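You operate a simulated robot arm through the tools that you are given. There is no shell and no other tool.

You are at the controls of a simulated robot arm. One attempt, no reset.

JOB
Pack up the desk gauge: box its block, lid on, gauge off.
Fine: the block under the probe goes into the wooden box, which stays where it is; lift the probe before the table moves; leave the table slid out.

It is judged by the outcome, as a careful person would: the job done as asked, and still so three seconds after it is handed in. It fails if anything else is knocked over, pushed out of place, dropped, spilled or broken. A push-on lid holds only when it is set on centred and level and pressed home; a screw cap is set on level and turned clockwise until tight.

ROBOT AND FRAMES
A 7-joint arm with a two-finger gripper, fixed in place. Base frame: the origin is on the floor under the middle of its stand, x ahead of it, y to its left, z up; the work surface is at about z = 0.76. Readings come in m, rad, newtons and seconds.
With the tool pointing down near the work surface it reaches from about 0.34 to 0.72 m from the base axis. Its first joint turns from -1.152 to 1.152 rad. Payload 2.45 kg.
The TCP is the grasp point between the finger pads, 0.026 m short of the fingertips. In the tool frame z runs along the fingers and y along their closing line. The gripper opens to 0.096 m; its body begins 0.069 m behind the TCP.
Orientation is that of the tool frame in the base frame, as a unit quaternion [x, y, z, w]. With the fingers straight down and closing along the base's y, the tool's x points along the base's -x, its y along +y and its z along -z.

CONTROLS
- The arm moves only by the tool apply_moves. Its argument "increments" is a list of rows, each a list of 7 numbers: the shift along the tool's x, y, z in m, then the turn, a rotation vector about the tool's x, y, z in degrees, then the opening in per cent of the stroke, from 0 (shut) to 100 (fully open). In form: [[dx, dy, dz, wx, wy, wz, claw], ...]. A call has 1 to 20 rows; each row shifts and turns the commanded pose from where the row before left it, along the tool's axes as they then stand. Rows are played at 5 a second. More than 0.05 m and 0.15 rad between two rows, or a gripper value outside its range, and nothing of the call is played. Where a pose cannot be reached the arm comes as near as it can. A force on the tool above 40 N (or 10 N above the force at the start of the call, whichever is more), or a blocked arm, ends the call early, and 0.2 s more pass. The fingers move at their own pace (about 0.05 m/s each) and stop on an object; they squeeze with about 26 N. The grip force told is the motor's: it shows also when the fingers shut on nothing. Time passes only in rows, and 0.2 s behind the last, so rows that do not move let the fingers close. It gives the time, the measured TCP pose, the force on the tool (base axes), the opening and the grip force at its end, in the units of the frame above (readings bear some noise), with the torque about the TCP (base axes, N m) and any sound that the robot's microphone picked up, and new pictures: "views" is both (left out), scene, wrist or none.
- Cameras (640 x 400 px; columns grow to the right, rows downward): "scene" is fixed at [0.1493, -0.3761, 1.4214]; the picture's right is [0.86, -0.51, 0.00], its down [-0.29, -0.49, -0.82] and it looks along [0.42, 0.71, -0.57] (base axes); focal length 347 px, centre (320, 200). "wrist" rides on the gripper at [0.082, 0.003, -0.098] in the tool frame; the picture's right is [-0.04, 1.00, 0.00], its down [-0.73, -0.03, -0.68] and it looks along [-0.68, -0.03, 0.73] (tool axes); focal length 256 px, centre (320, 200). There is no depth. A picture from a camera that has moved, and an enlarged one, comes with that camera's place and axes in the base frame and with its lens. The place of the scene camera against the robot may be out by one fixed shift of up to 0.012 m in any direction.
- enlarge(camera, box): a new picture of the part [left, top, right, bottom] of that camera's present view, enlarged. The clock stands still meanwhile.
- job_done(): hands the job in; it is judged then, once.

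Nothing tells you positions but the pictures and the camera data. Unless the task says otherwise, let go and move clear before handing in.

The tools are called after "Emit:" by a JSON object that holds its "method" and its "body". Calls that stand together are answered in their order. apply_moves: Moves the arm, as the interface text tells. Its arguments: {"type":"object","properties":{"increments":{"type":"array","items":{"type":"array","items":{"type":"number"}}},"views":{"type":"string","enum":["both","scene","wrist","none"]}},"required":["increments"]} The other tools are called the same way: enlarge (camera, box) takes an enlarged picture of a part of a camera's view; job_done () hands the job in.

At the start:

```text
t: 0.0
tool_pos: [0.4148, 0.0846, 1.1752]
ee_rot: [0.0, 1.0, 0.0, 0.0]
wrist_force: [-0.4, -0.7, -0.6]
moment: [0.06, 0.04, 0.01]
opening: 0.096
grasp_force: 0.1
```

scene: 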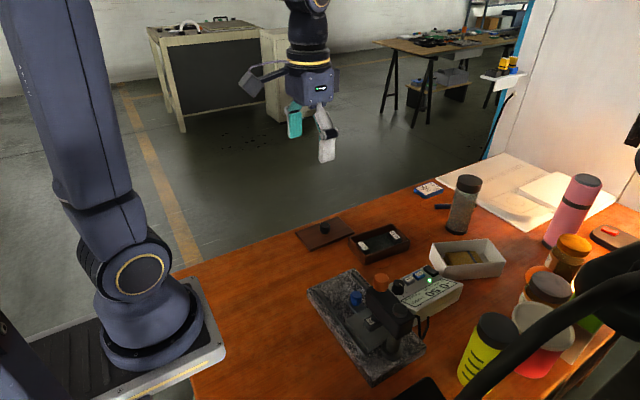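
wrist: 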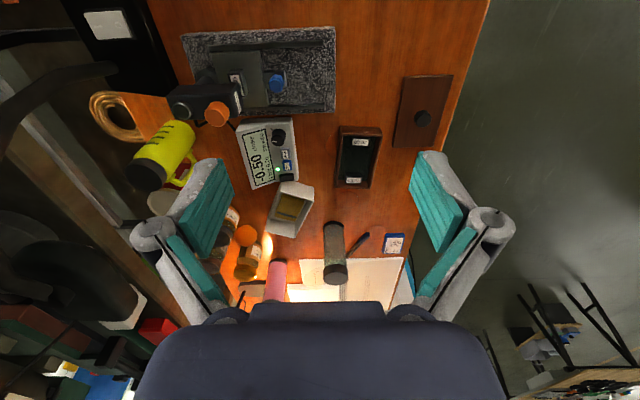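

I see a granite base with a probe stand, a slide table, a readout box, an open dark wooden box, its lid with a knob lying nearby, and other items. I'll look closer first.

Emit:
{"method": "enlarge", "body": {"camera": "scene", "box": [290, 200, 520, 390]}}

Emit:
{"method": "enlarge", "body": {"camera": "wrist", "box": [160, 10, 480, 210]}}

Emit:
{"method": "enlarge", "body": {"camera": "scene", "box": [330, 260, 470, 350]}}

```text
2.11 times, centred on (405, 295) of scene
camera zoom: at [0.1493, -0.3761, 1.4214], right [0.86, -0.51, 0.0], down [-0.29, -0.49, -0.82], along [0.42, 0.71, -0.57], focal length 730 px, centre (141, 0)
```

zoom: 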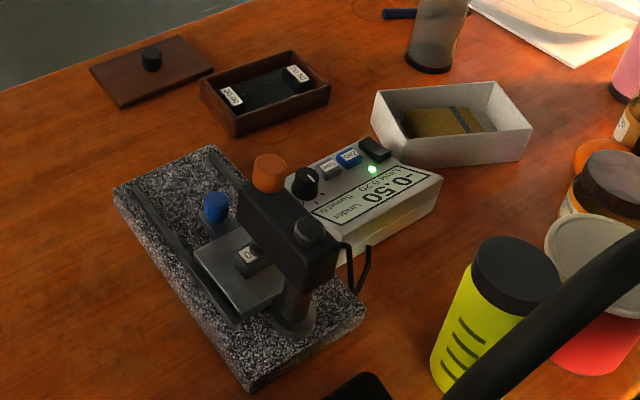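

```text
2.00 times, centred on (320, 110) of wrist
camera zoom: at [0.3321, 0.0884, 1.2735], right [0.04, 1.0, 0.0], down [0.73, -0.03, 0.68], along [0.68, -0.03, -0.73], focal length 512 px, centre (320, 380)
```

zoom: 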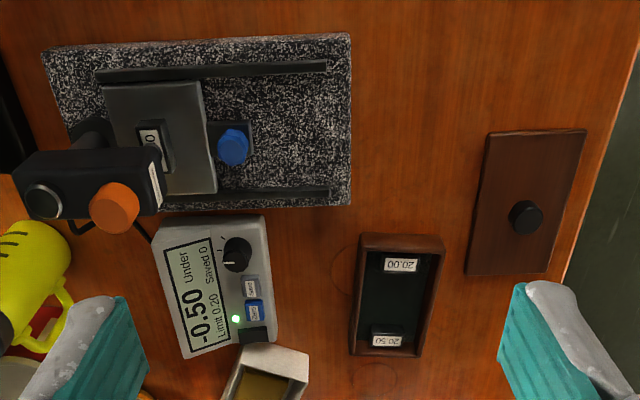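

```text
4.44 times, centred on (400, 305) of scene
camera zoom: at [0.1493, -0.3761, 1.4214], right [0.86, -0.51, 0.0], down [-0.29, -0.49, -0.82], along [0.42, 0.71, -0.57], focal length 1540 px, centre (-36, -267)
```

zoom: 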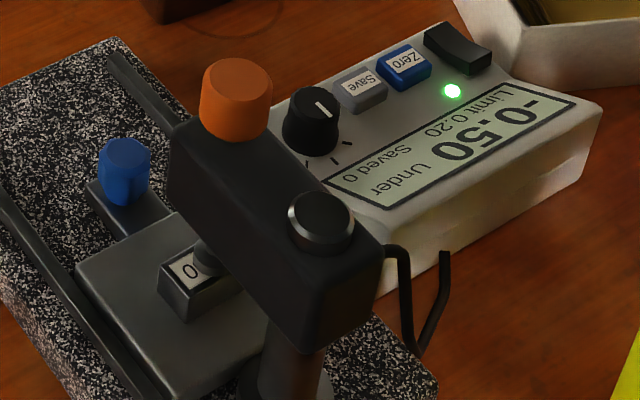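

The block sits on the slide table under a probe head with an orange knob. I take the wooden box to be near (0.655, 0.16), the lid near (0.57, 0.285) and the gauge near (0.47, -0.03). I'll bring the wrist camera closer to study the mechanism.

Emit:
{"method": "apply_moves", "body": {"increments": [[0.005, -0.021, 0.023, 0, 0, 0, 100], [0.005, -0.021, 0.023, 0, 0, 0, 100], [0.005, -0.021, 0.023, 0, 0, 0, 100], [0.005, -0.021, 0.023, 0, 0, 0, 100], [0.005, -0.021, 0.0, 0, 0, 0, 100], [0, 0, 0, 0, 0, 0, 100]]}}

Emit:
{"method": "enlarge", "body": {"camera": "wrist", "box": [160, 0, 480, 200]}}

```text
t: 1.4
tool_pos: [0.3897, -0.0191, 1.0811]
ee_rot: [0.0, 1.0, 0.0, 0.0]
wrist_force: [-0.2, 0.1, 0.9]
moment: [0.02, -0.01, 0.02]
opening: 0.0959
grasp_force: 0.0
camera wrist: at [0.3065, -0.016, 1.1808], right [0.04, 1.0, 0.0], down [0.73, -0.03, 0.68], along [0.68, -0.03, -0.73], focal length 256 px, centre (320, 200)
```

scene: 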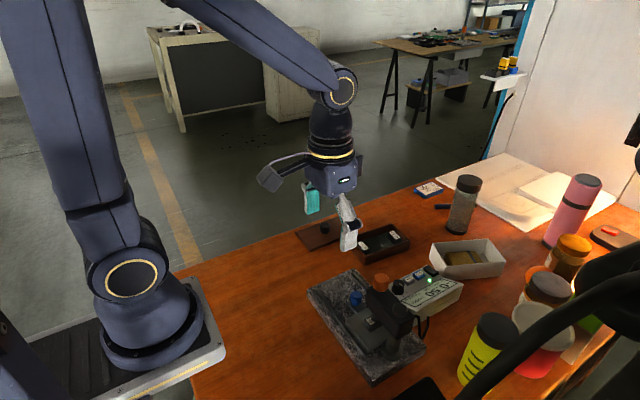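
wrist: 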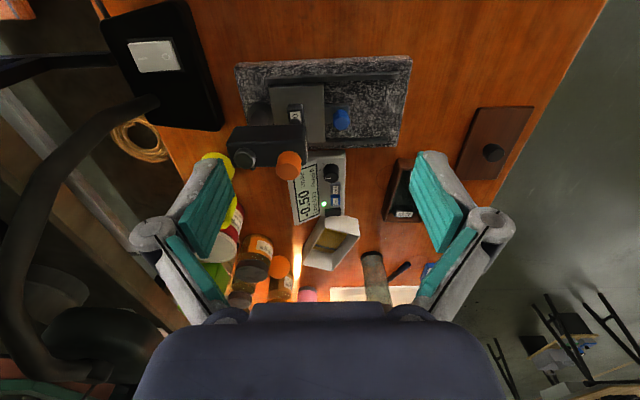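

```text
2.00 times, centred on (320, 100) of wrist
camera zoom: at [0.3065, -0.016, 1.1808], right [0.04, 1.0, 0.0], down [0.73, -0.03, 0.68], along [0.68, -0.03, -0.73], focal length 512 px, centre (320, 400)
```

zoom: 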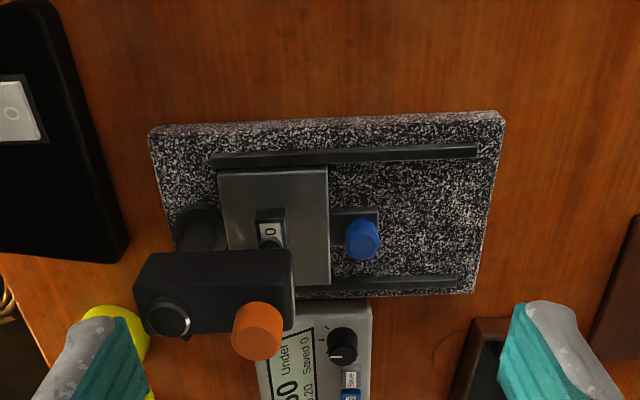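

The gauge head, the blue table knob and the readout are in view. I'll zoom in on the readout controls, the block and the box interior.

Emit:
{"method": "enlarge", "body": {"camera": "wrist", "box": [280, 140, 360, 230]}}

Emit:
{"method": "enlarge", "body": {"camera": "wrist", "box": [220, 80, 360, 190]}}

Emit:
{"method": "enlarge", "body": {"camera": "scene", "box": [340, 215, 420, 275]}}

Emit:
{"method": "enlarge", "body": {"camera": "scene", "box": [380, 260, 470, 320]}}

```text
4.44 times, centred on (320, 185) of wrist
camera zoom: at [0.3065, -0.016, 1.1808], right [0.04, 1.0, 0.0], down [0.73, -0.03, 0.68], along [0.68, -0.03, -0.73], focal length 1138 px, centre (320, 267)
```

zoom: 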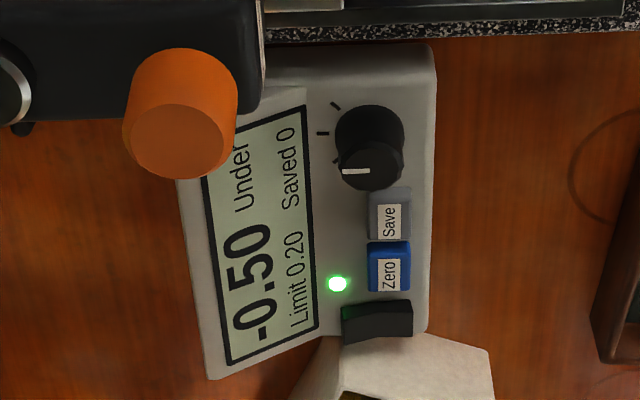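

```text
3.64 times, centred on (290, 135) of wrist
camera zoom: at [0.3065, -0.016, 1.1808], right [0.04, 1.0, 0.0], down [0.73, -0.03, 0.68], along [0.68, -0.03, -0.73], focal length 931 px, centre (429, 436)
```

zoom: 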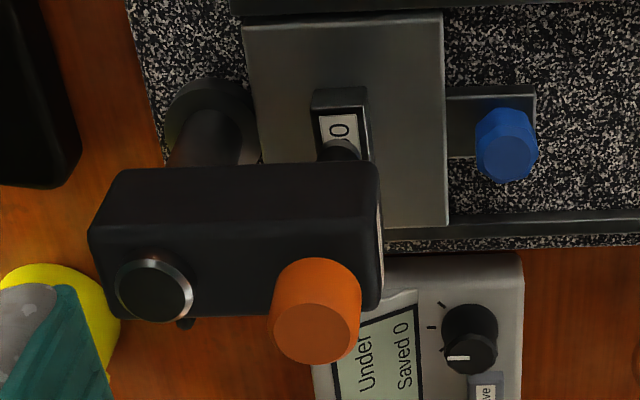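

```text
6.67 times, centred on (380, 245) of scene
camera zoom: at [0.1493, -0.3761, 1.4214], right [0.86, -0.51, 0.0], down [-0.29, -0.49, -0.82], along [0.42, 0.71, -0.57], focal length 2311 px, centre (-80, -100)
```

zoom: 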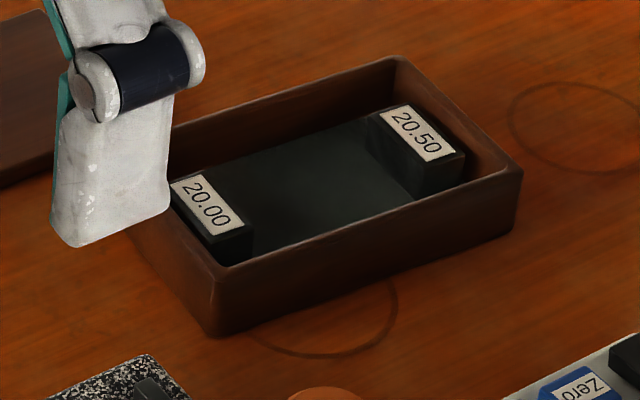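

```text
6.67 times, centred on (425, 290) of scene
camera zoom: at [0.1493, -0.3761, 1.4214], right [0.86, -0.51, 0.0], down [-0.29, -0.49, -0.82], along [0.42, 0.71, -0.57], focal length 2311 px, centre (-380, -400)
```

zoom: 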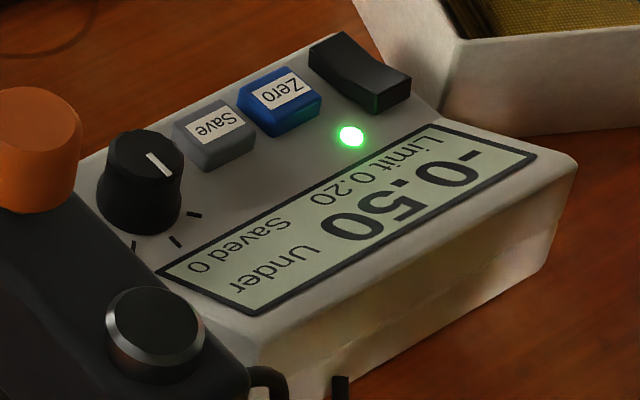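

The box already holds the 20.00 and 20.50 blocks at its ends, so the third block goes in the middle. The orange knob sits over the probe at about (0.486, -0.062, top 0.936). I'll swing the wrist camera to the +y side for a side look at the probe.

Emit:
{"method": "apply_moves", "body": {"increments": [[-0.0225, 0.019, 0.01, 0, 0, 0, 100], [-0.0225, 0.019, 0.02, 0, 0, 0, 100], [-0.0225, 0.019, 0.02, 0, 0, 0, 100], [-0.0225, 0.02, 0.02, 0, 0, 0, 100], [0, 0, 0, 0, 0, 8.18, 100], [0, 0, 0, 0, 0, 8.18, 100], [0, 0, 0, 0, 0, 8.18, 100], [0, 0, 0, 0, 0, 8.18, 100], [0, 0, 0, 0, 0, 8.18, 100], [0, 0, 0, 0, 0, 8.18, 100], [0, 0, 0, 0, 0, 8.18, 100], [0, 0, 0, 0, 0, 8.18, 100], [0, 0, 0, 0, 0, 8.18, 100], [0, 0, 0, 0, 0, 8.18, 100], [0, 0, 0, 0, 0, 8.2, 100], [0, 0, 0, 0, 0, 0, 100]]}}

Emit:
{"method": "enlarge", "body": {"camera": "wrist", "box": [220, 80, 420, 280]}}

```text
t: 4.8
tool_pos: [0.4798, 0.0567, 1.0127]
ee_rot: [0.708, 0.707, 0.0, 0.0]
wrist_force: [0.2, 0.4, 0.1]
moment: [-0.01, 0.0, -0.01]
opening: 0.0961
grasp_force: 0.1
camera wrist: at [0.482, 0.1393, 1.1116], right [1.0, -0.04, 0.0], down [-0.03, -0.73, 0.68], along [-0.03, -0.68, -0.73], focal length 256 px, centre (320, 200)
```

scene: 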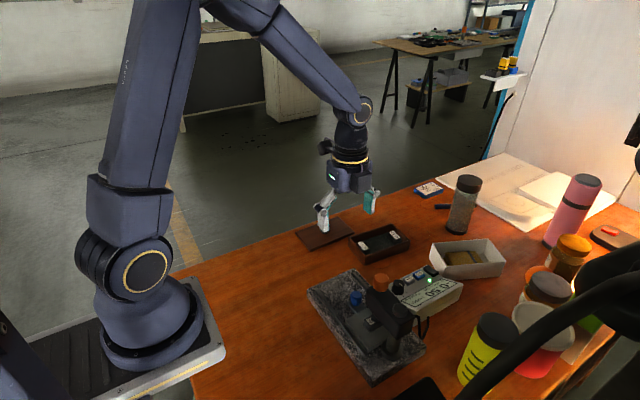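
wrist: 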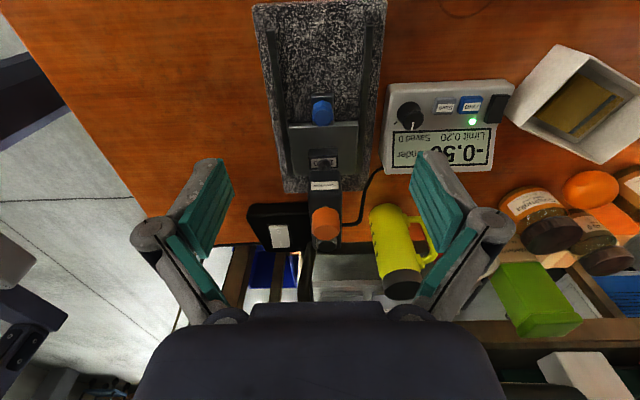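

```text
2.00 times, centred on (320, 180) of wrist
camera zoom: at [0.482, 0.1393, 1.1116], right [1.0, -0.04, 0.0], down [-0.03, -0.73, 0.68], along [-0.03, -0.68, -0.73], focal length 512 px, centre (320, 240)
```

zoom: 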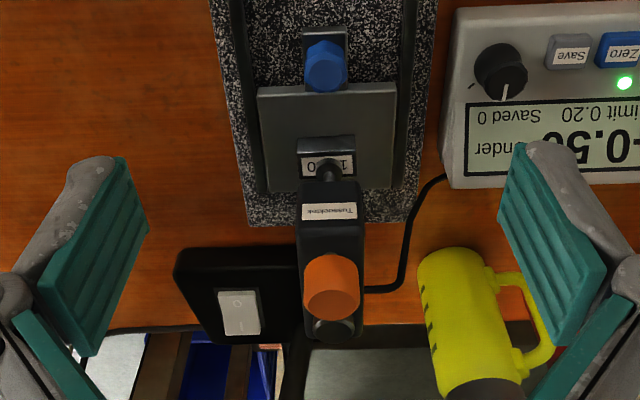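

There is a label on the front face of the probe head; I'll read it.

Emit:
{"method": "enlarge", "body": {"camera": "wrist", "box": [295, 140, 355, 190]}}

Emit:
{"method": "enlarge", "body": {"camera": "wrist", "box": [280, 90, 380, 250]}}

Emit:
{"method": "enlarge", "body": {"camera": "wrist", "box": [380, 75, 520, 175]}}

```text
8.00 times, centred on (325, 165) of wrist
camera zoom: at [0.482, 0.1393, 1.1116], right [1.0, -0.04, 0.0], down [-0.03, -0.73, 0.68], along [-0.03, -0.68, -0.73], focal length 2048 px, centre (280, 480)
```

zoom: 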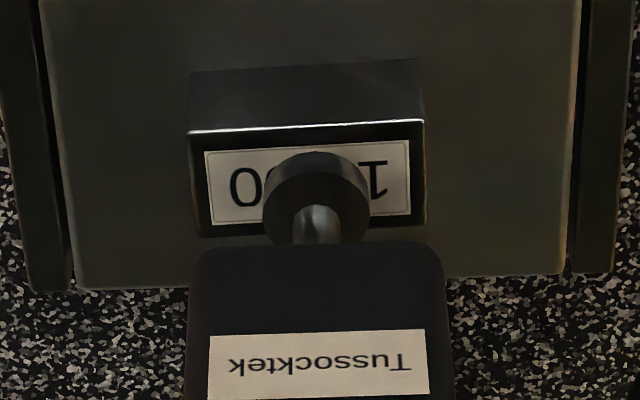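

```text
2.50 times, centred on (330, 170) of wrist
camera zoom: at [0.482, 0.1393, 1.1116], right [1.0, -0.04, 0.0], down [-0.03, -0.73, 0.68], along [-0.03, -0.68, -0.73], focal length 640 px, centre (295, 275)
```

zoom: 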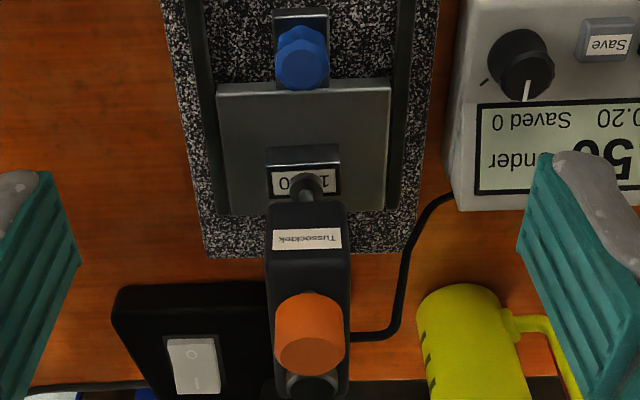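

```text
4.00 times, centred on (450, 125) of wrist
camera zoom: at [0.482, 0.1393, 1.1116], right [1.0, -0.04, 0.0], down [-0.03, -0.73, 0.68], along [-0.03, -0.68, -0.73], focal length 1024 px, centre (-200, 500)
```

zoom: 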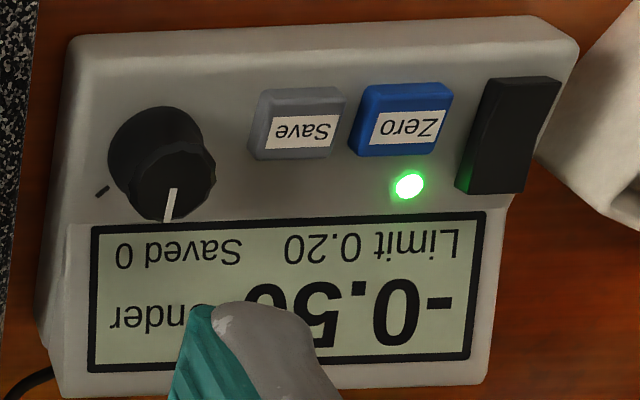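

The label is only a brand name, and the gauge faces +y. I'll bring the gripper above the orange knob, closing along x, to check alignment.

Emit:
{"method": "apply_moves", "body": {"increments": [[-0.024, 0, 0.0, 0, 0, 0, 100], [-0.024, 0, 0.0, 0, 0, 0, 100], [-0.024, 0, 0.0, 0, 0, 0, 100], [-0.024, 0, 0.0, 0, 0, 0, 100], [-0.0247, 0.001, 0.015, 0, 0, 0, 100], [0, 0, 0.015, 0, 0, 0, 100], [0, 0, 0, 0, 0, 0, 100]]}}

Emit:
{"method": "enlarge", "body": {"camera": "wrist", "box": [220, 80, 420, 280]}}

Emit:
{"method": "enlarge", "body": {"camera": "scene", "box": [320, 220, 450, 320]}}

```text
t: 6.4
tool_pos: [0.4808, -0.0623, 0.9834]
ee_rot: [0.707, 0.707, 0.0, 0.0]
wrist_force: [0.3, -0.6, -0.2]
moment: [0.04, -0.01, 0.01]
opening: 0.0957
grasp_force: 0.2
camera wrist: at [0.4832, 0.019, 1.0819], right [1.0, -0.04, 0.0], down [-0.03, -0.73, 0.68], along [-0.03, -0.68, -0.73], focal length 256 px, centre (320, 200)
```

scene: 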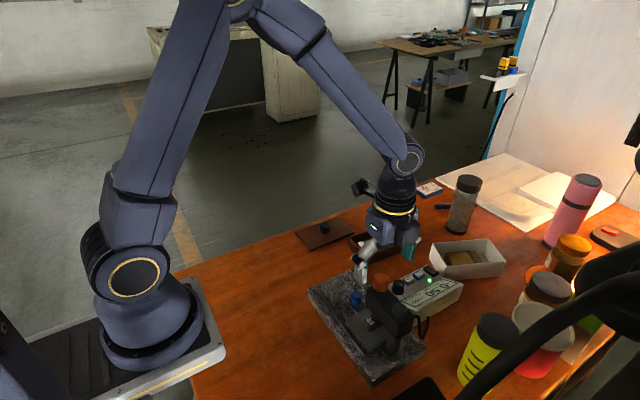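
wrist: 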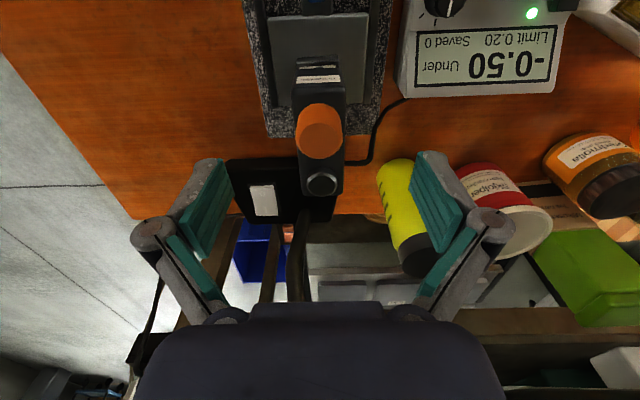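

```text
2.00 times, centred on (320, 180) of wrist
camera zoom: at [0.4832, 0.019, 1.0819], right [1.0, -0.04, 0.0], down [-0.03, -0.73, 0.68], along [-0.03, -0.68, -0.73], focal length 512 px, centre (320, 240)
```

zoom: 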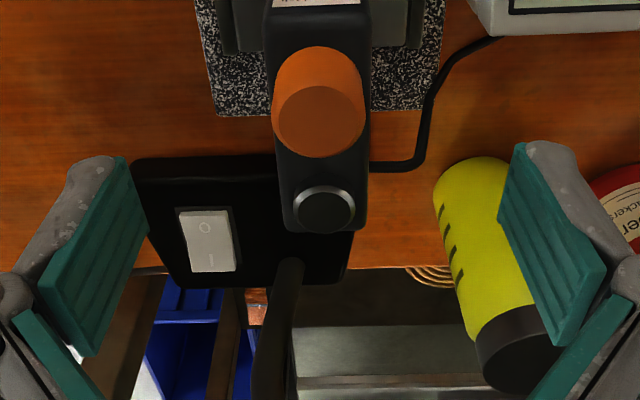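

```text
4.00 times, centred on (385, 270) of scene
camera zoom: at [0.1493, -0.3761, 1.4214], right [0.86, -0.51, 0.0], down [-0.29, -0.49, -0.82], along [0.42, 0.71, -0.57], focal length 1386 px, centre (60, -80)
```

zoom: 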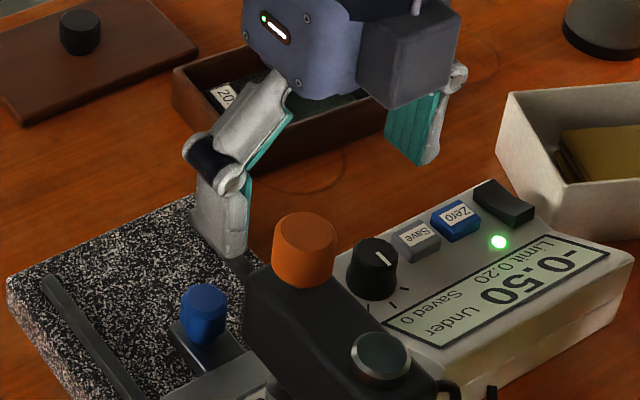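

The orange knob is centred between the fingers (axis about (0.480, -0.064), top z 0.938, base about 0.916). I'll lower so the tips stay just above the head, then close on it.

Emit:
{"method": "apply_moves", "body": {"increments": [[-0.0014, -0.001, 0.01, 0, 0, 0, 100], [0, 0, 0.01, 0, 0, 0, 100], [0, 0, 0.01, 0, 0, 0, 100], [0, 0, 0.007, 0, 0, 0, 100], [0, 0, 0, 0, 0, 0, 100]]}}

Emit:
{"method": "enlarge", "body": {"camera": "scene", "box": [320, 220, 450, 320]}}

Emit:
{"method": "enlarge", "body": {"camera": "wrist", "box": [220, 80, 420, 280]}}

```text
t: 7.6
tool_pos: [0.4793, -0.0638, 0.9454]
ee_rot: [0.708, 0.707, 0.0, 0.0]
wrist_force: [-0.5, 0.0, -1.0]
moment: [0.0, 0.01, -0.02]
opening: 0.0962
grasp_force: 0.1
camera wrist: at [0.4826, 0.0171, 1.0442], right [1.0, -0.04, 0.0], down [-0.03, -0.73, 0.68], along [-0.03, -0.68, -0.73], focal length 256 px, centre (320, 200)
```

scene: 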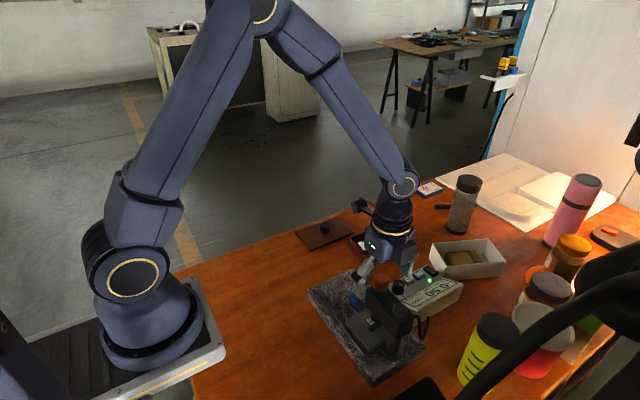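
wrist: 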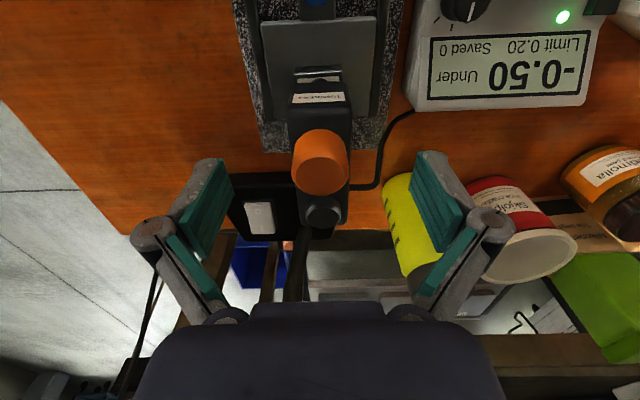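

```text
4.00 times, centred on (385, 270) of scene
camera zoom: at [0.1493, -0.3761, 1.4214], right [0.86, -0.51, 0.0], down [-0.29, -0.49, -0.82], along [0.42, 0.71, -0.57], focal length 1386 px, centre (60, -80)
```

zoom: 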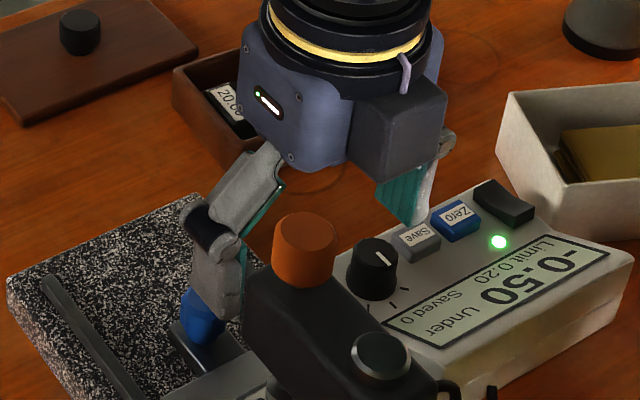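

```text
2.00 times, centred on (320, 180) of wrist
camera zoom: at [0.4826, 0.0171, 1.0442], right [1.0, -0.04, 0.0], down [-0.03, -0.73, 0.68], along [-0.03, -0.68, -0.73], focal length 512 px, centre (320, 240)
```

zoom: 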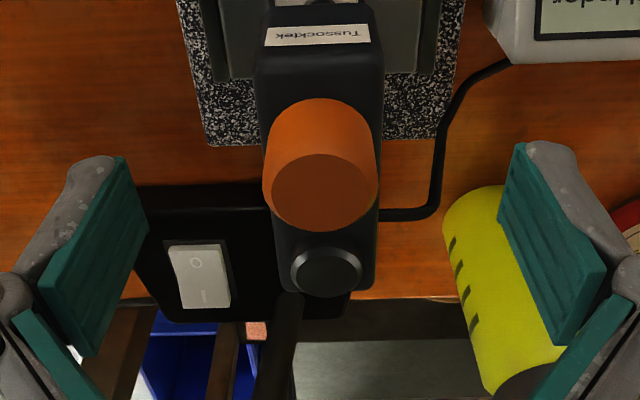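

The knob is centred between the pads with the tips just above the head. Closing on it now.

Emit:
{"method": "apply_moves", "body": {"increments": [[0, 0, 0, 0, 0, 0, 50], [0, 0, 0, 0, 0, 0, 40], [0, 0, 0, 0, 0, 0, 20], [0, 0, 0, 0, 0, 0, 0], [0, 0, 0, 0, 0, 0, 0], [0, 0, 0, 0, 0, 0, 0]]}}

Emit:
{"method": "enlarge", "body": {"camera": "wrist", "box": [220, 60, 420, 260]}}

```text
t: 9.0
tool_pos: [0.4809, -0.0645, 0.9461]
ee_rot: [0.707, 0.707, -0.001, 0.0]
wrist_force: [1.1, 0.5, 1.0]
moment: [-0.02, -0.05, 0.0]
opening: 0.0279
grasp_force: 43.4
camera wrist: at [0.4828, 0.0171, 1.0444], right [1.0, -0.04, 0.0], down [-0.03, -0.73, 0.68], along [-0.03, -0.68, -0.73], focal length 256 px, centre (320, 200)
```

scene: 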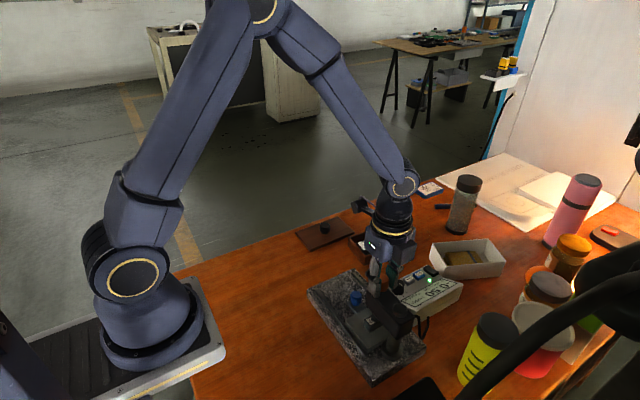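
wrist: 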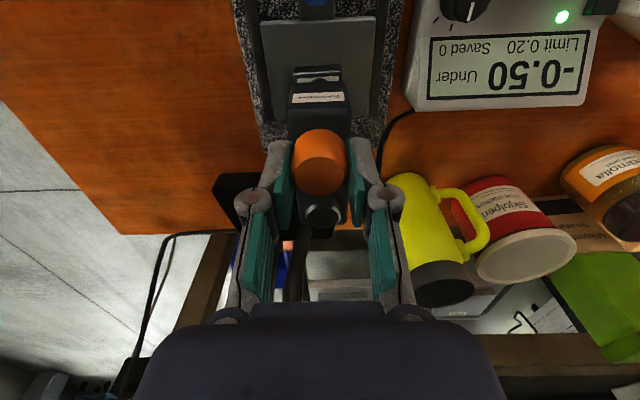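

```text
2.00 times, centred on (320, 160) of wrist
camera zoom: at [0.4828, 0.0171, 1.0444], right [1.0, -0.04, 0.0], down [-0.03, -0.73, 0.68], along [-0.03, -0.68, -0.73], focal length 512 px, centre (320, 280)
```

zoom: 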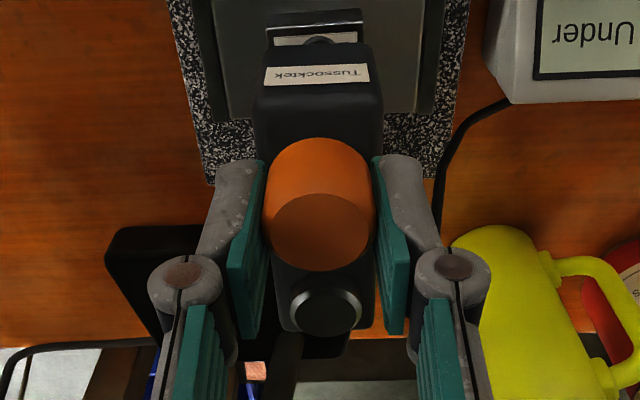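

The knob is gripped (28 mm). I'll try a gentle upward pull and watch the force and the display.

Emit:
{"method": "apply_moves", "body": {"increments": [[0, 0, -0.0015, 0, 0, 0, 0], [0, 0, -0.0015, 0, 0, 0, 0], [0, 0, 0, 0, 0, 0, 0]]}}

Emit:
{"method": "enlarge", "body": {"camera": "wrist", "box": [220, 60, 420, 260]}}

```text
t: 9.8
tool_pos: [0.4795, -0.0651, 0.9502]
ee_rot: [0.707, 0.707, 0.001, 0.001]
wrist_force: [5.1, 2.7, -0.8]
moment: [0.11, -0.09, -0.07]
opening: 0.028
grasp_force: 44.3
camera wrist: at [0.4827, 0.0171, 1.0472], right [1.0, -0.04, 0.0], down [-0.03, -0.73, 0.68], along [-0.03, -0.68, -0.73], focal length 256 px, centre (320, 200)
```

scene: 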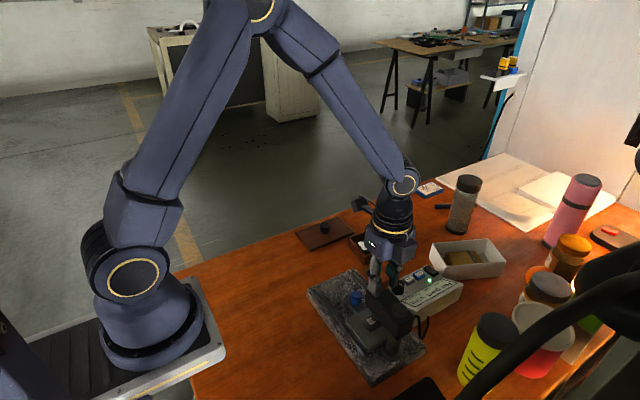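
wrist: 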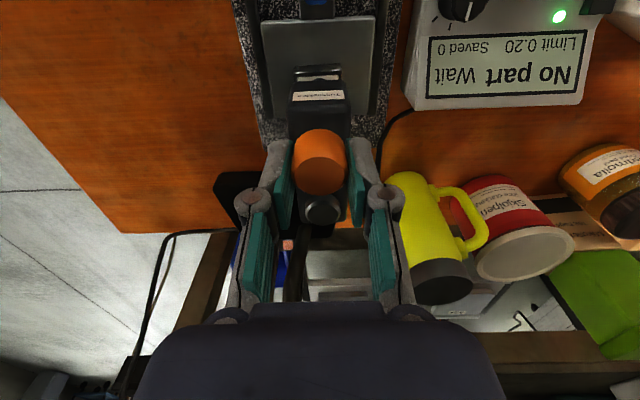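

```text
2.00 times, centred on (320, 160) of wrist
camera zoom: at [0.4827, 0.0171, 1.0472], right [1.0, -0.04, 0.0], down [-0.03, -0.73, 0.68], along [-0.03, -0.68, -0.73], focal length 512 px, centre (320, 280)
```

zoom: 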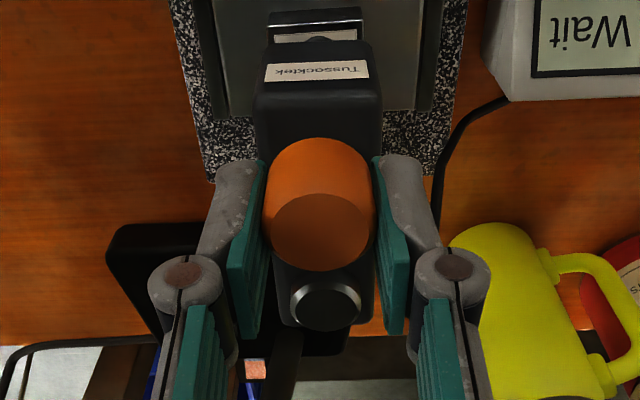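

The display changed to "No part / Wait": pulling up raises the probe. I'll keep pulling in small steps to the top of its travel.

Emit:
{"method": "apply_moves", "body": {"increments": [[0, 0, -0.002, 0, 0, 0, 0], [0, 0, -0.002, 0, 0, 0, 0], [0, 0, -0.002, 0, 0, 0, 0], [0, 0, 0, 0, 0, 0, 0]]}}

Emit:
{"method": "enlarge", "body": {"camera": "wrist", "box": [220, 60, 420, 260]}}

Emit:
{"method": "enlarge", "body": {"camera": "scene", "box": [320, 240, 450, 360]}}

```text
t: 10.8
tool_pos: [0.4809, -0.0656, 0.9555]
ee_rot: [0.706, 0.708, 0.0, 0.0]
wrist_force: [8.2, 8.2, -1.3]
moment: [0.06, -0.15, 0.03]
opening: 0.0281
grasp_force: 45.0
camera wrist: at [0.4827, 0.017, 1.0534], right [1.0, -0.04, 0.0], down [-0.03, -0.73, 0.68], along [-0.03, -0.68, -0.73], focal length 256 px, centre (320, 200)
```

scene: 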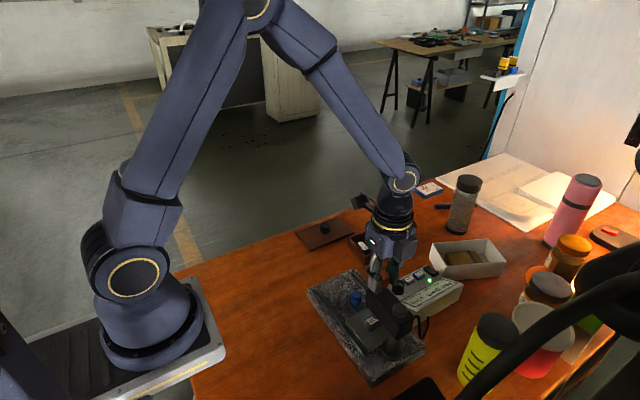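
wrist: 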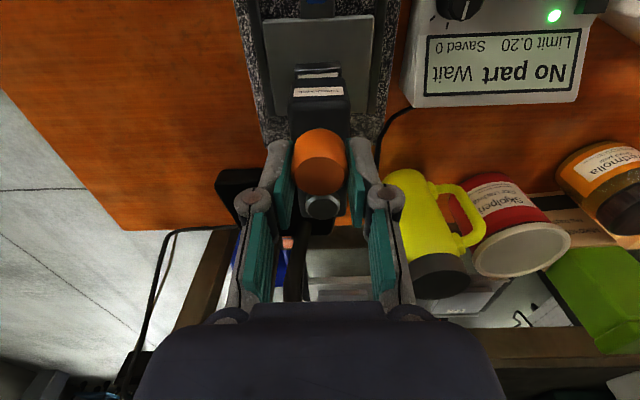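

```text
2.00 times, centred on (320, 160) of wrist
camera zoom: at [0.4827, 0.017, 1.0534], right [1.0, -0.04, 0.0], down [-0.03, -0.73, 0.68], along [-0.03, -0.68, -0.73], focal length 512 px, centre (320, 280)
```

zoom: 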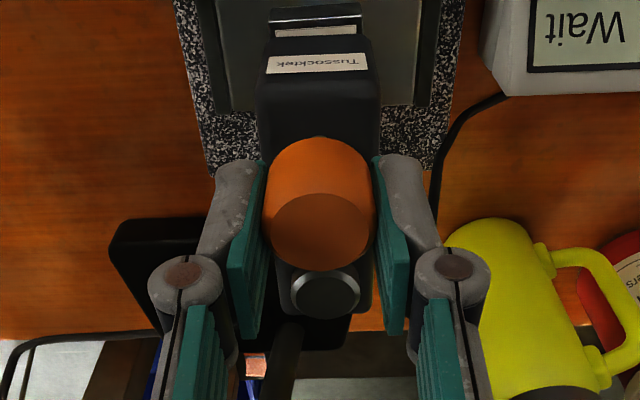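

```text
3.33 times, centred on (385, 300) of scene
camera zoom: at [0.1496, -0.3759, 1.4214], right [0.86, -0.51, 0.0], down [-0.29, -0.49, -0.82], along [0.42, 0.71, -0.57], focal length 1155 px, centre (103, -133)
```

zoom: 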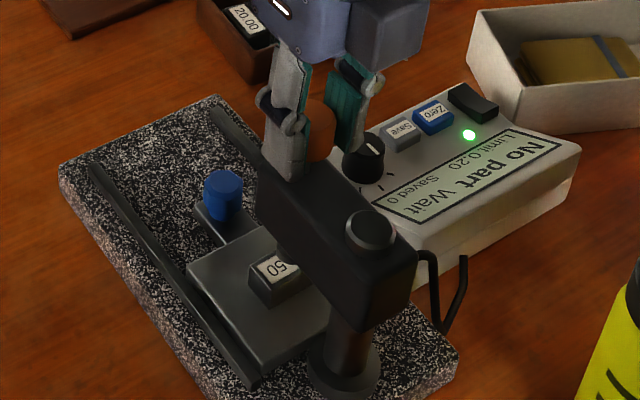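

The probe rises freely and the block label now shows "..50". I'll continue raising it a few millimetres at a time.

Emit:
{"method": "apply_moves", "body": {"increments": [[0, 0, -0.002, 0, 0, 0, 0], [0, 0, -0.002, 0, 0, 0, 0], [0, 0, 0, 0, 0, 0, 0]], "views": "wrist"}}

```text
t: 11.6
tool_pos: [0.482, -0.0658, 0.9592]
ee_rot: [0.707, 0.707, 0.0, 0.001]
wrist_force: [10.5, 11.2, -0.9]
moment: [0.75, -0.23, -0.04]
opening: 0.0281
grasp_force: 44.7
camera wrist: at [0.4827, 0.017, 1.0577], right [1.0, -0.04, 0.0], down [-0.03, -0.73, 0.68], along [-0.03, -0.68, -0.73], focal length 256 px, centre (320, 200)
```

wrist: 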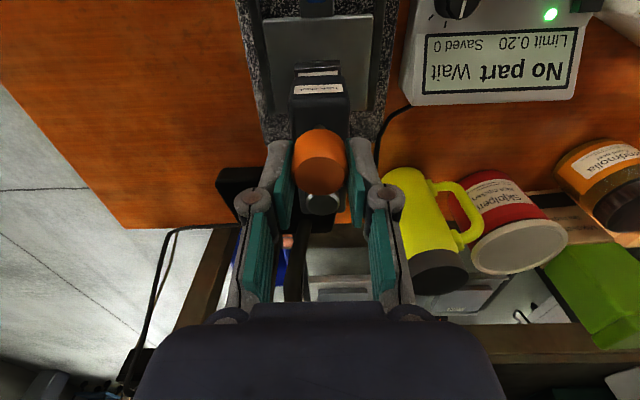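

The probe is about 13 mm up with little vertical force but some lateral load. I'll relieve it by half a millimetre and look closely before going further.

Emit:
{"method": "apply_moves", "body": {"increments": [[0.0005, 0.0005, 0, 0, 0, 0, 0], [0, 0, 0, 0, 0, 0, 0]], "views": "both"}}

Emit:
{"method": "enlarge", "body": {"camera": "scene", "box": [320, 240, 450, 360]}}

Emit:
{"method": "enlarge", "body": {"camera": "wrist", "box": [260, 50, 380, 250]}}

```text
t: 12.2
tool_pos: [0.4796, -0.0642, 0.959]
ee_rot: [0.707, 0.707, -0.001, 0.001]
wrist_force: [9.8, 6.8, -1.5]
moment: [0.53, -0.25, -0.11]
opening: 0.0279
grasp_force: 44.9
camera wrist: at [0.4829, 0.0171, 1.0573], right [1.0, -0.04, 0.0], down [-0.03, -0.73, 0.68], along [-0.03, -0.68, -0.73], focal length 256 px, centre (320, 200)
```

scene: 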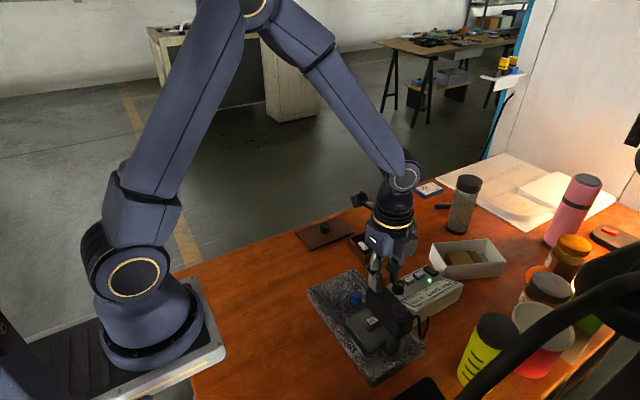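
wrist: 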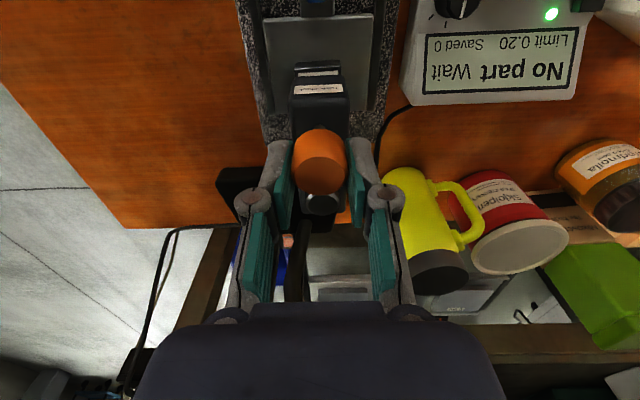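

```text
3.33 times, centred on (385, 300) of scene
camera zoom: at [0.1496, -0.3759, 1.4214], right [0.86, -0.51, 0.0], down [-0.29, -0.49, -0.82], along [0.42, 0.71, -0.57], focal length 1155 px, centre (103, -133)
```

zoom: 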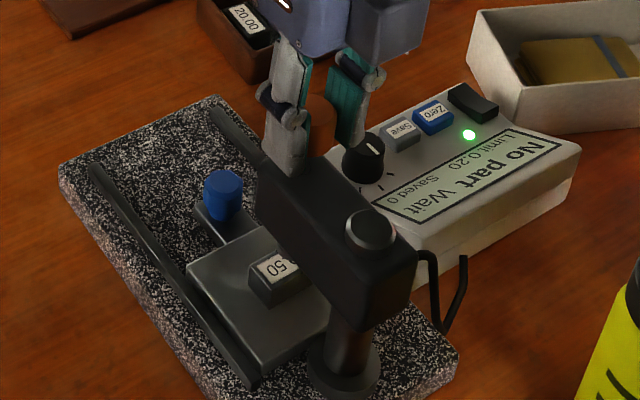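

```text
2.00 times, centred on (320, 150) of wrist
camera zoom: at [0.4829, 0.0171, 1.0573], right [1.0, -0.04, 0.0], down [-0.03, -0.73, 0.68], along [-0.03, -0.68, -0.73], focal length 512 px, centre (320, 300)
```

zoom: 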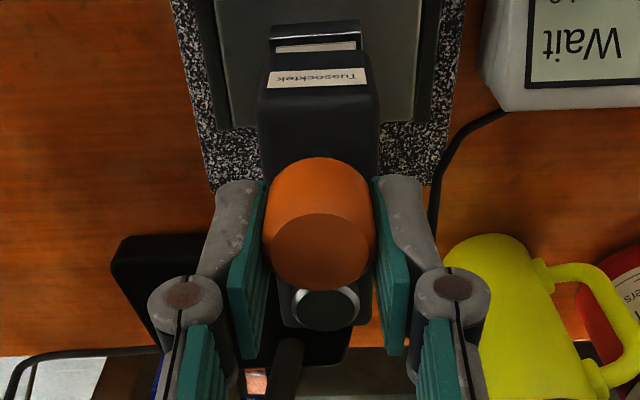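

I'll zoom in on the knob between the fingers from the scene camera.

Emit:
{"method": "enlarge", "body": {"camera": "scene", "box": [355, 240, 425, 310]}}

Emit:
{"method": "enlarge", "body": {"camera": "wrist", "box": [270, 50, 370, 150]}}

```text
5.71 times, centred on (390, 275) of scene
camera zoom: at [0.1496, -0.3759, 1.4214], right [0.86, -0.51, 0.0], down [-0.29, -0.49, -0.82], along [0.42, 0.71, -0.57], focal length 1981 px, centre (-80, -229)
```

zoom: 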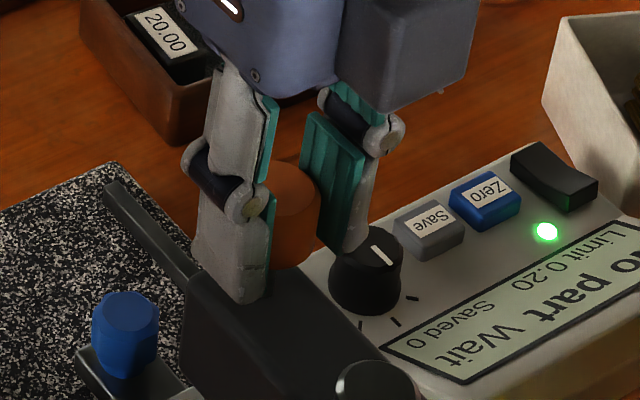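

```text
4.00 times, centred on (320, 100) of wrist
camera zoom: at [0.4829, 0.0171, 1.0573], right [1.0, -0.04, 0.0], down [-0.03, -0.73, 0.68], along [-0.03, -0.68, -0.73], focal length 1024 px, centre (320, 600)
```

zoom: 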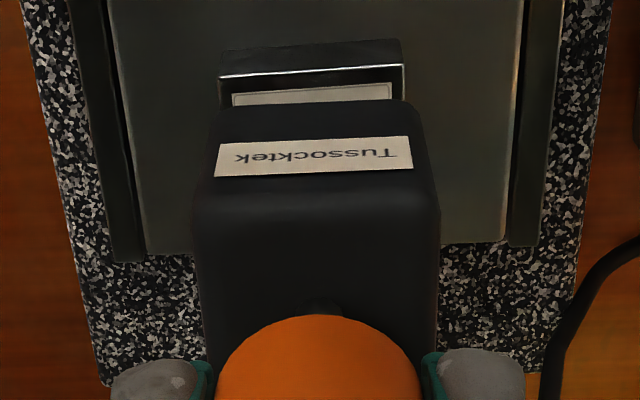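

The knob is clearly raised, with a stem visible beneath it. A little more lift to find the end or a latch.

Emit:
{"method": "apply_moves", "body": {"increments": [[0, 0, -0.002, 0, 0, 0, 0], [0, 0, -0.002, 0, 0, 0, 0], [0, 0, 0, 0, 0, 0, 0]], "views": "wrist"}}

Emit:
{"method": "enlarge", "body": {"camera": "wrist", "box": [260, 50, 380, 250]}}

```text
t: 13.0
tool_pos: [0.4792, -0.0637, 0.9628]
ee_rot: [0.708, 0.707, 0.0, 0.0]
wrist_force: [8.2, 2.7, -0.3]
moment: [-0.02, -0.15, -0.09]
opening: 0.028
grasp_force: 45.0
camera wrist: at [0.4829, 0.0171, 1.0612], right [1.0, -0.04, 0.0], down [-0.03, -0.73, 0.68], along [-0.03, -0.68, -0.73], focal length 256 px, centre (320, 200)
```

wrist: 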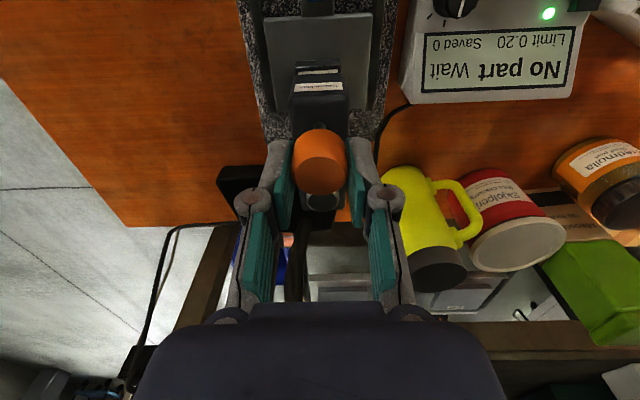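

```text
2.00 times, centred on (320, 150) of wrist
camera zoom: at [0.4829, 0.0171, 1.0612], right [1.0, -0.04, 0.0], down [-0.03, -0.73, 0.68], along [-0.03, -0.68, -0.73], focal length 512 px, centre (320, 300)
```

zoom: 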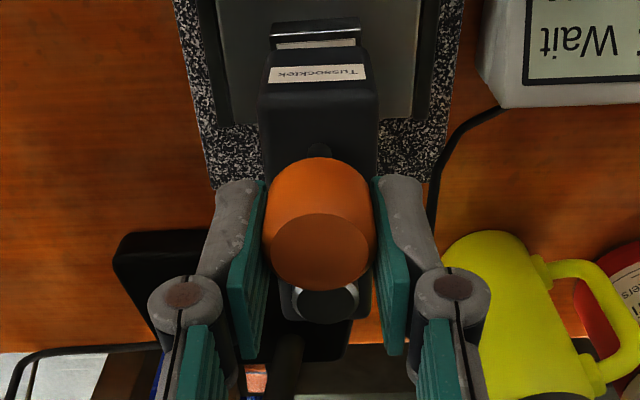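

Still rising freely, about 17 mm so far, with the forces easing. A bit more.

Emit:
{"method": "apply_moves", "body": {"increments": [[0, 0, -0.0015, 0, 0, 0, 0], [0, 0, -0.0015, 0, 0, 0, 0], [0, 0, 0, 0, 0, 0, 0]], "views": "wrist"}}

Emit:
{"method": "enlarge", "body": {"camera": "wrist", "box": [260, 50, 380, 250]}}

Emit:
{"method": "enlarge", "body": {"camera": "scene", "box": [355, 240, 425, 310]}}

```text
t: 13.8
tool_pos: [0.4795, -0.0659, 0.9662]
ee_rot: [0.707, 0.707, 0.0, 0.0]
wrist_force: [4.9, -1.2, 3.0]
moment: [-0.14, -0.04, 0.03]
opening: 0.028
grasp_force: 44.7
camera wrist: at [0.4829, 0.0171, 1.0644], right [1.0, -0.04, 0.0], down [-0.03, -0.73, 0.68], along [-0.03, -0.68, -0.73], focal length 256 px, centre (320, 200)
```

wrist: 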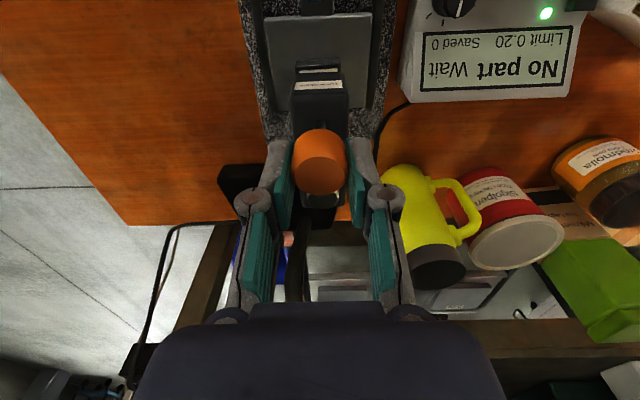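

```text
2.00 times, centred on (320, 150) of wrist
camera zoom: at [0.4829, 0.0171, 1.0644], right [1.0, -0.04, 0.0], down [-0.03, -0.73, 0.68], along [-0.03, -0.68, -0.73], focal length 512 px, centre (320, 300)
```

zoom: 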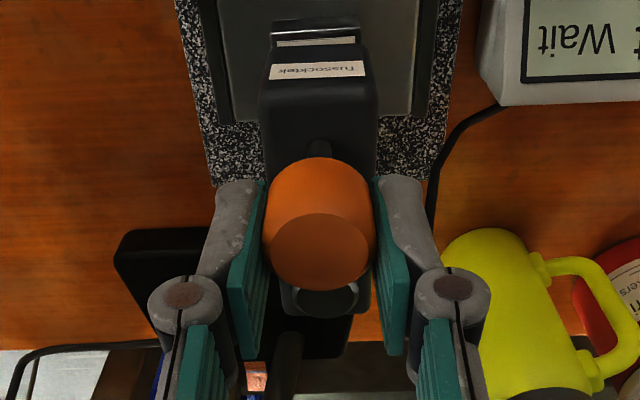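

```text
5.71 times, centred on (390, 275) of scene
camera zoom: at [0.1494, -0.3761, 1.4214], right [0.86, -0.51, 0.0], down [-0.29, -0.49, -0.82], along [0.42, 0.71, -0.57], focal length 1981 px, centre (-80, -229)
```

zoom: 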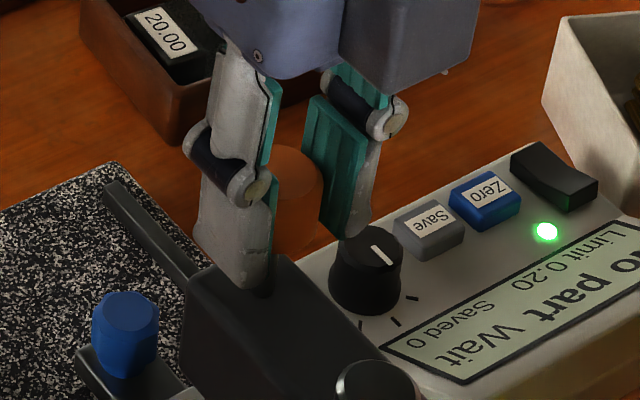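

About 20 mm up and free. Another few millimetres, then I'll test whether it stays when released.

Emit:
{"method": "apply_moves", "body": {"increments": [[0, 0, -0.0015, 0, 0, 0, 0], [0, 0, -0.0015, 0, 0, 0, 0], [0, 0, 0, 0, 0, 0, 0]], "views": "wrist"}}

Emit:
{"method": "enlarge", "body": {"camera": "wrist", "box": [260, 50, 380, 250]}}

Emit:
{"method": "enlarge", "body": {"camera": "scene", "box": [340, 260, 440, 360]}}

```text
t: 14.6
tool_pos: [0.4805, -0.0652, 0.9686]
ee_rot: [0.707, 0.707, 0.0, 0.001]
wrist_force: [8.6, -2.7, -6.2]
moment: [0.02, -0.18, -0.04]
opening: 0.0282
grasp_force: 45.4
camera wrist: at [0.4828, 0.0171, 1.0668], right [1.0, -0.04, 0.0], down [-0.03, -0.73, 0.68], along [-0.03, -0.68, -0.73], focal length 256 px, centre (320, 200)
```

wrist: 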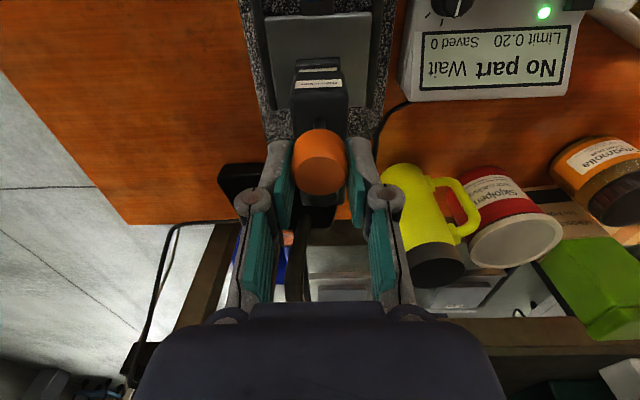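

```text
2.00 times, centred on (320, 150) of wrist
camera zoom: at [0.4828, 0.0171, 1.0668], right [1.0, -0.04, 0.0], down [-0.03, -0.73, 0.68], along [-0.03, -0.68, -0.73], focal length 512 px, centre (320, 300)
```

zoom: 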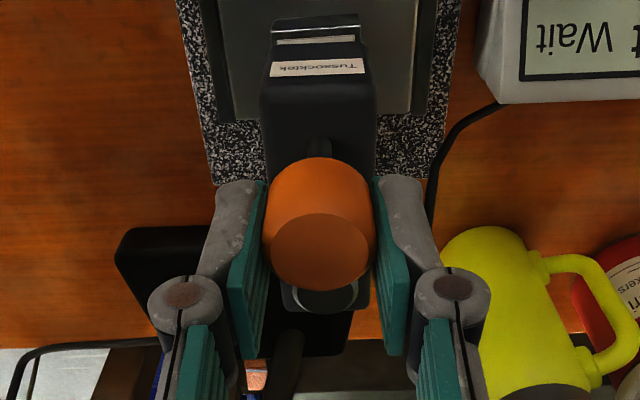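

```text
4.00 times, centred on (390, 310) of scene
camera zoom: at [0.1497, -0.3762, 1.4213], right [0.86, -0.51, 0.0], down [-0.29, -0.49, -0.82], along [0.42, 0.71, -0.57], focal length 1386 px, centre (40, -240)
```

zoom: 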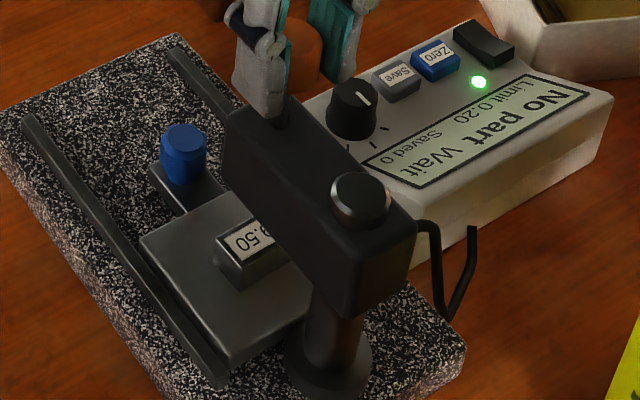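

The vertical force is now showing -6 N, so the probe is at its top stop, and the block reads 19.50. I'll open the fingers a little and see whether it stays up.

Emit:
{"method": "apply_moves", "body": {"increments": [[0, 0, 0, 0, 0, 0, 34], [0, 0, 0, 0, 0, 0, 40], [0, 0, 0, 0, 0, 0, 50], [0, 0, 0, 0, 0, 0, 50]], "views": "wrist"}}

Emit:
{"method": "enlarge", "body": {"camera": "wrist", "box": [260, 50, 380, 250]}}

Emit:
{"method": "enlarge", "body": {"camera": "scene", "box": [340, 240, 440, 340]}}

```text
t: 15.6
tool_pos: [0.4797, -0.0639, 0.9694]
ee_rot: [0.707, 0.707, 0.0, 0.0]
wrist_force: [0.5, -0.1, 0.0]
moment: [-0.02, -0.02, -0.03]
opening: 0.048
grasp_force: 0.0
camera wrist: at [0.4825, 0.0173, 1.0671], right [1.0, -0.04, 0.0], down [-0.03, -0.73, 0.68], along [-0.03, -0.68, -0.73], focal length 256 px, centre (320, 200)
```

wrist: 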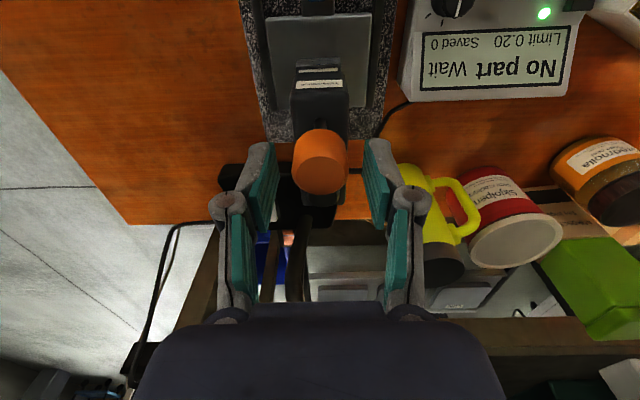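

```text
2.00 times, centred on (320, 150) of wrist
camera zoom: at [0.4825, 0.0173, 1.0671], right [1.0, -0.04, 0.0], down [-0.03, -0.73, 0.68], along [-0.03, -0.68, -0.73], focal length 512 px, centre (320, 300)
```

zoom: 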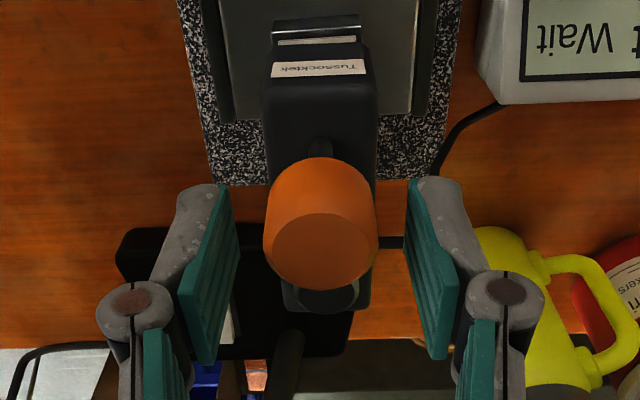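

```text
4.00 times, centred on (390, 290) of scene
camera zoom: at [0.1493, -0.3761, 1.4214], right [0.86, -0.51, 0.0], down [-0.29, -0.49, -0.82], along [0.42, 0.71, -0.57], focal length 1386 px, centre (40, -160)
```

zoom: 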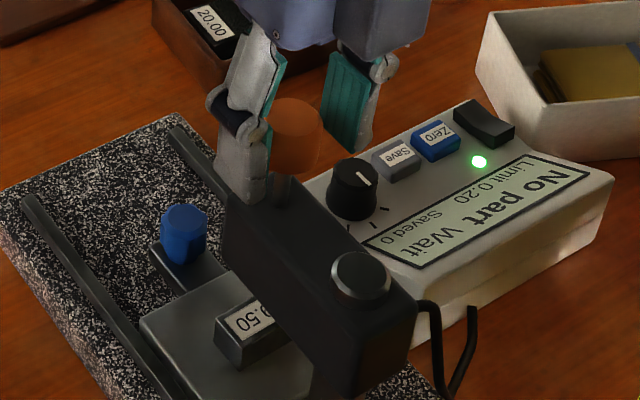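

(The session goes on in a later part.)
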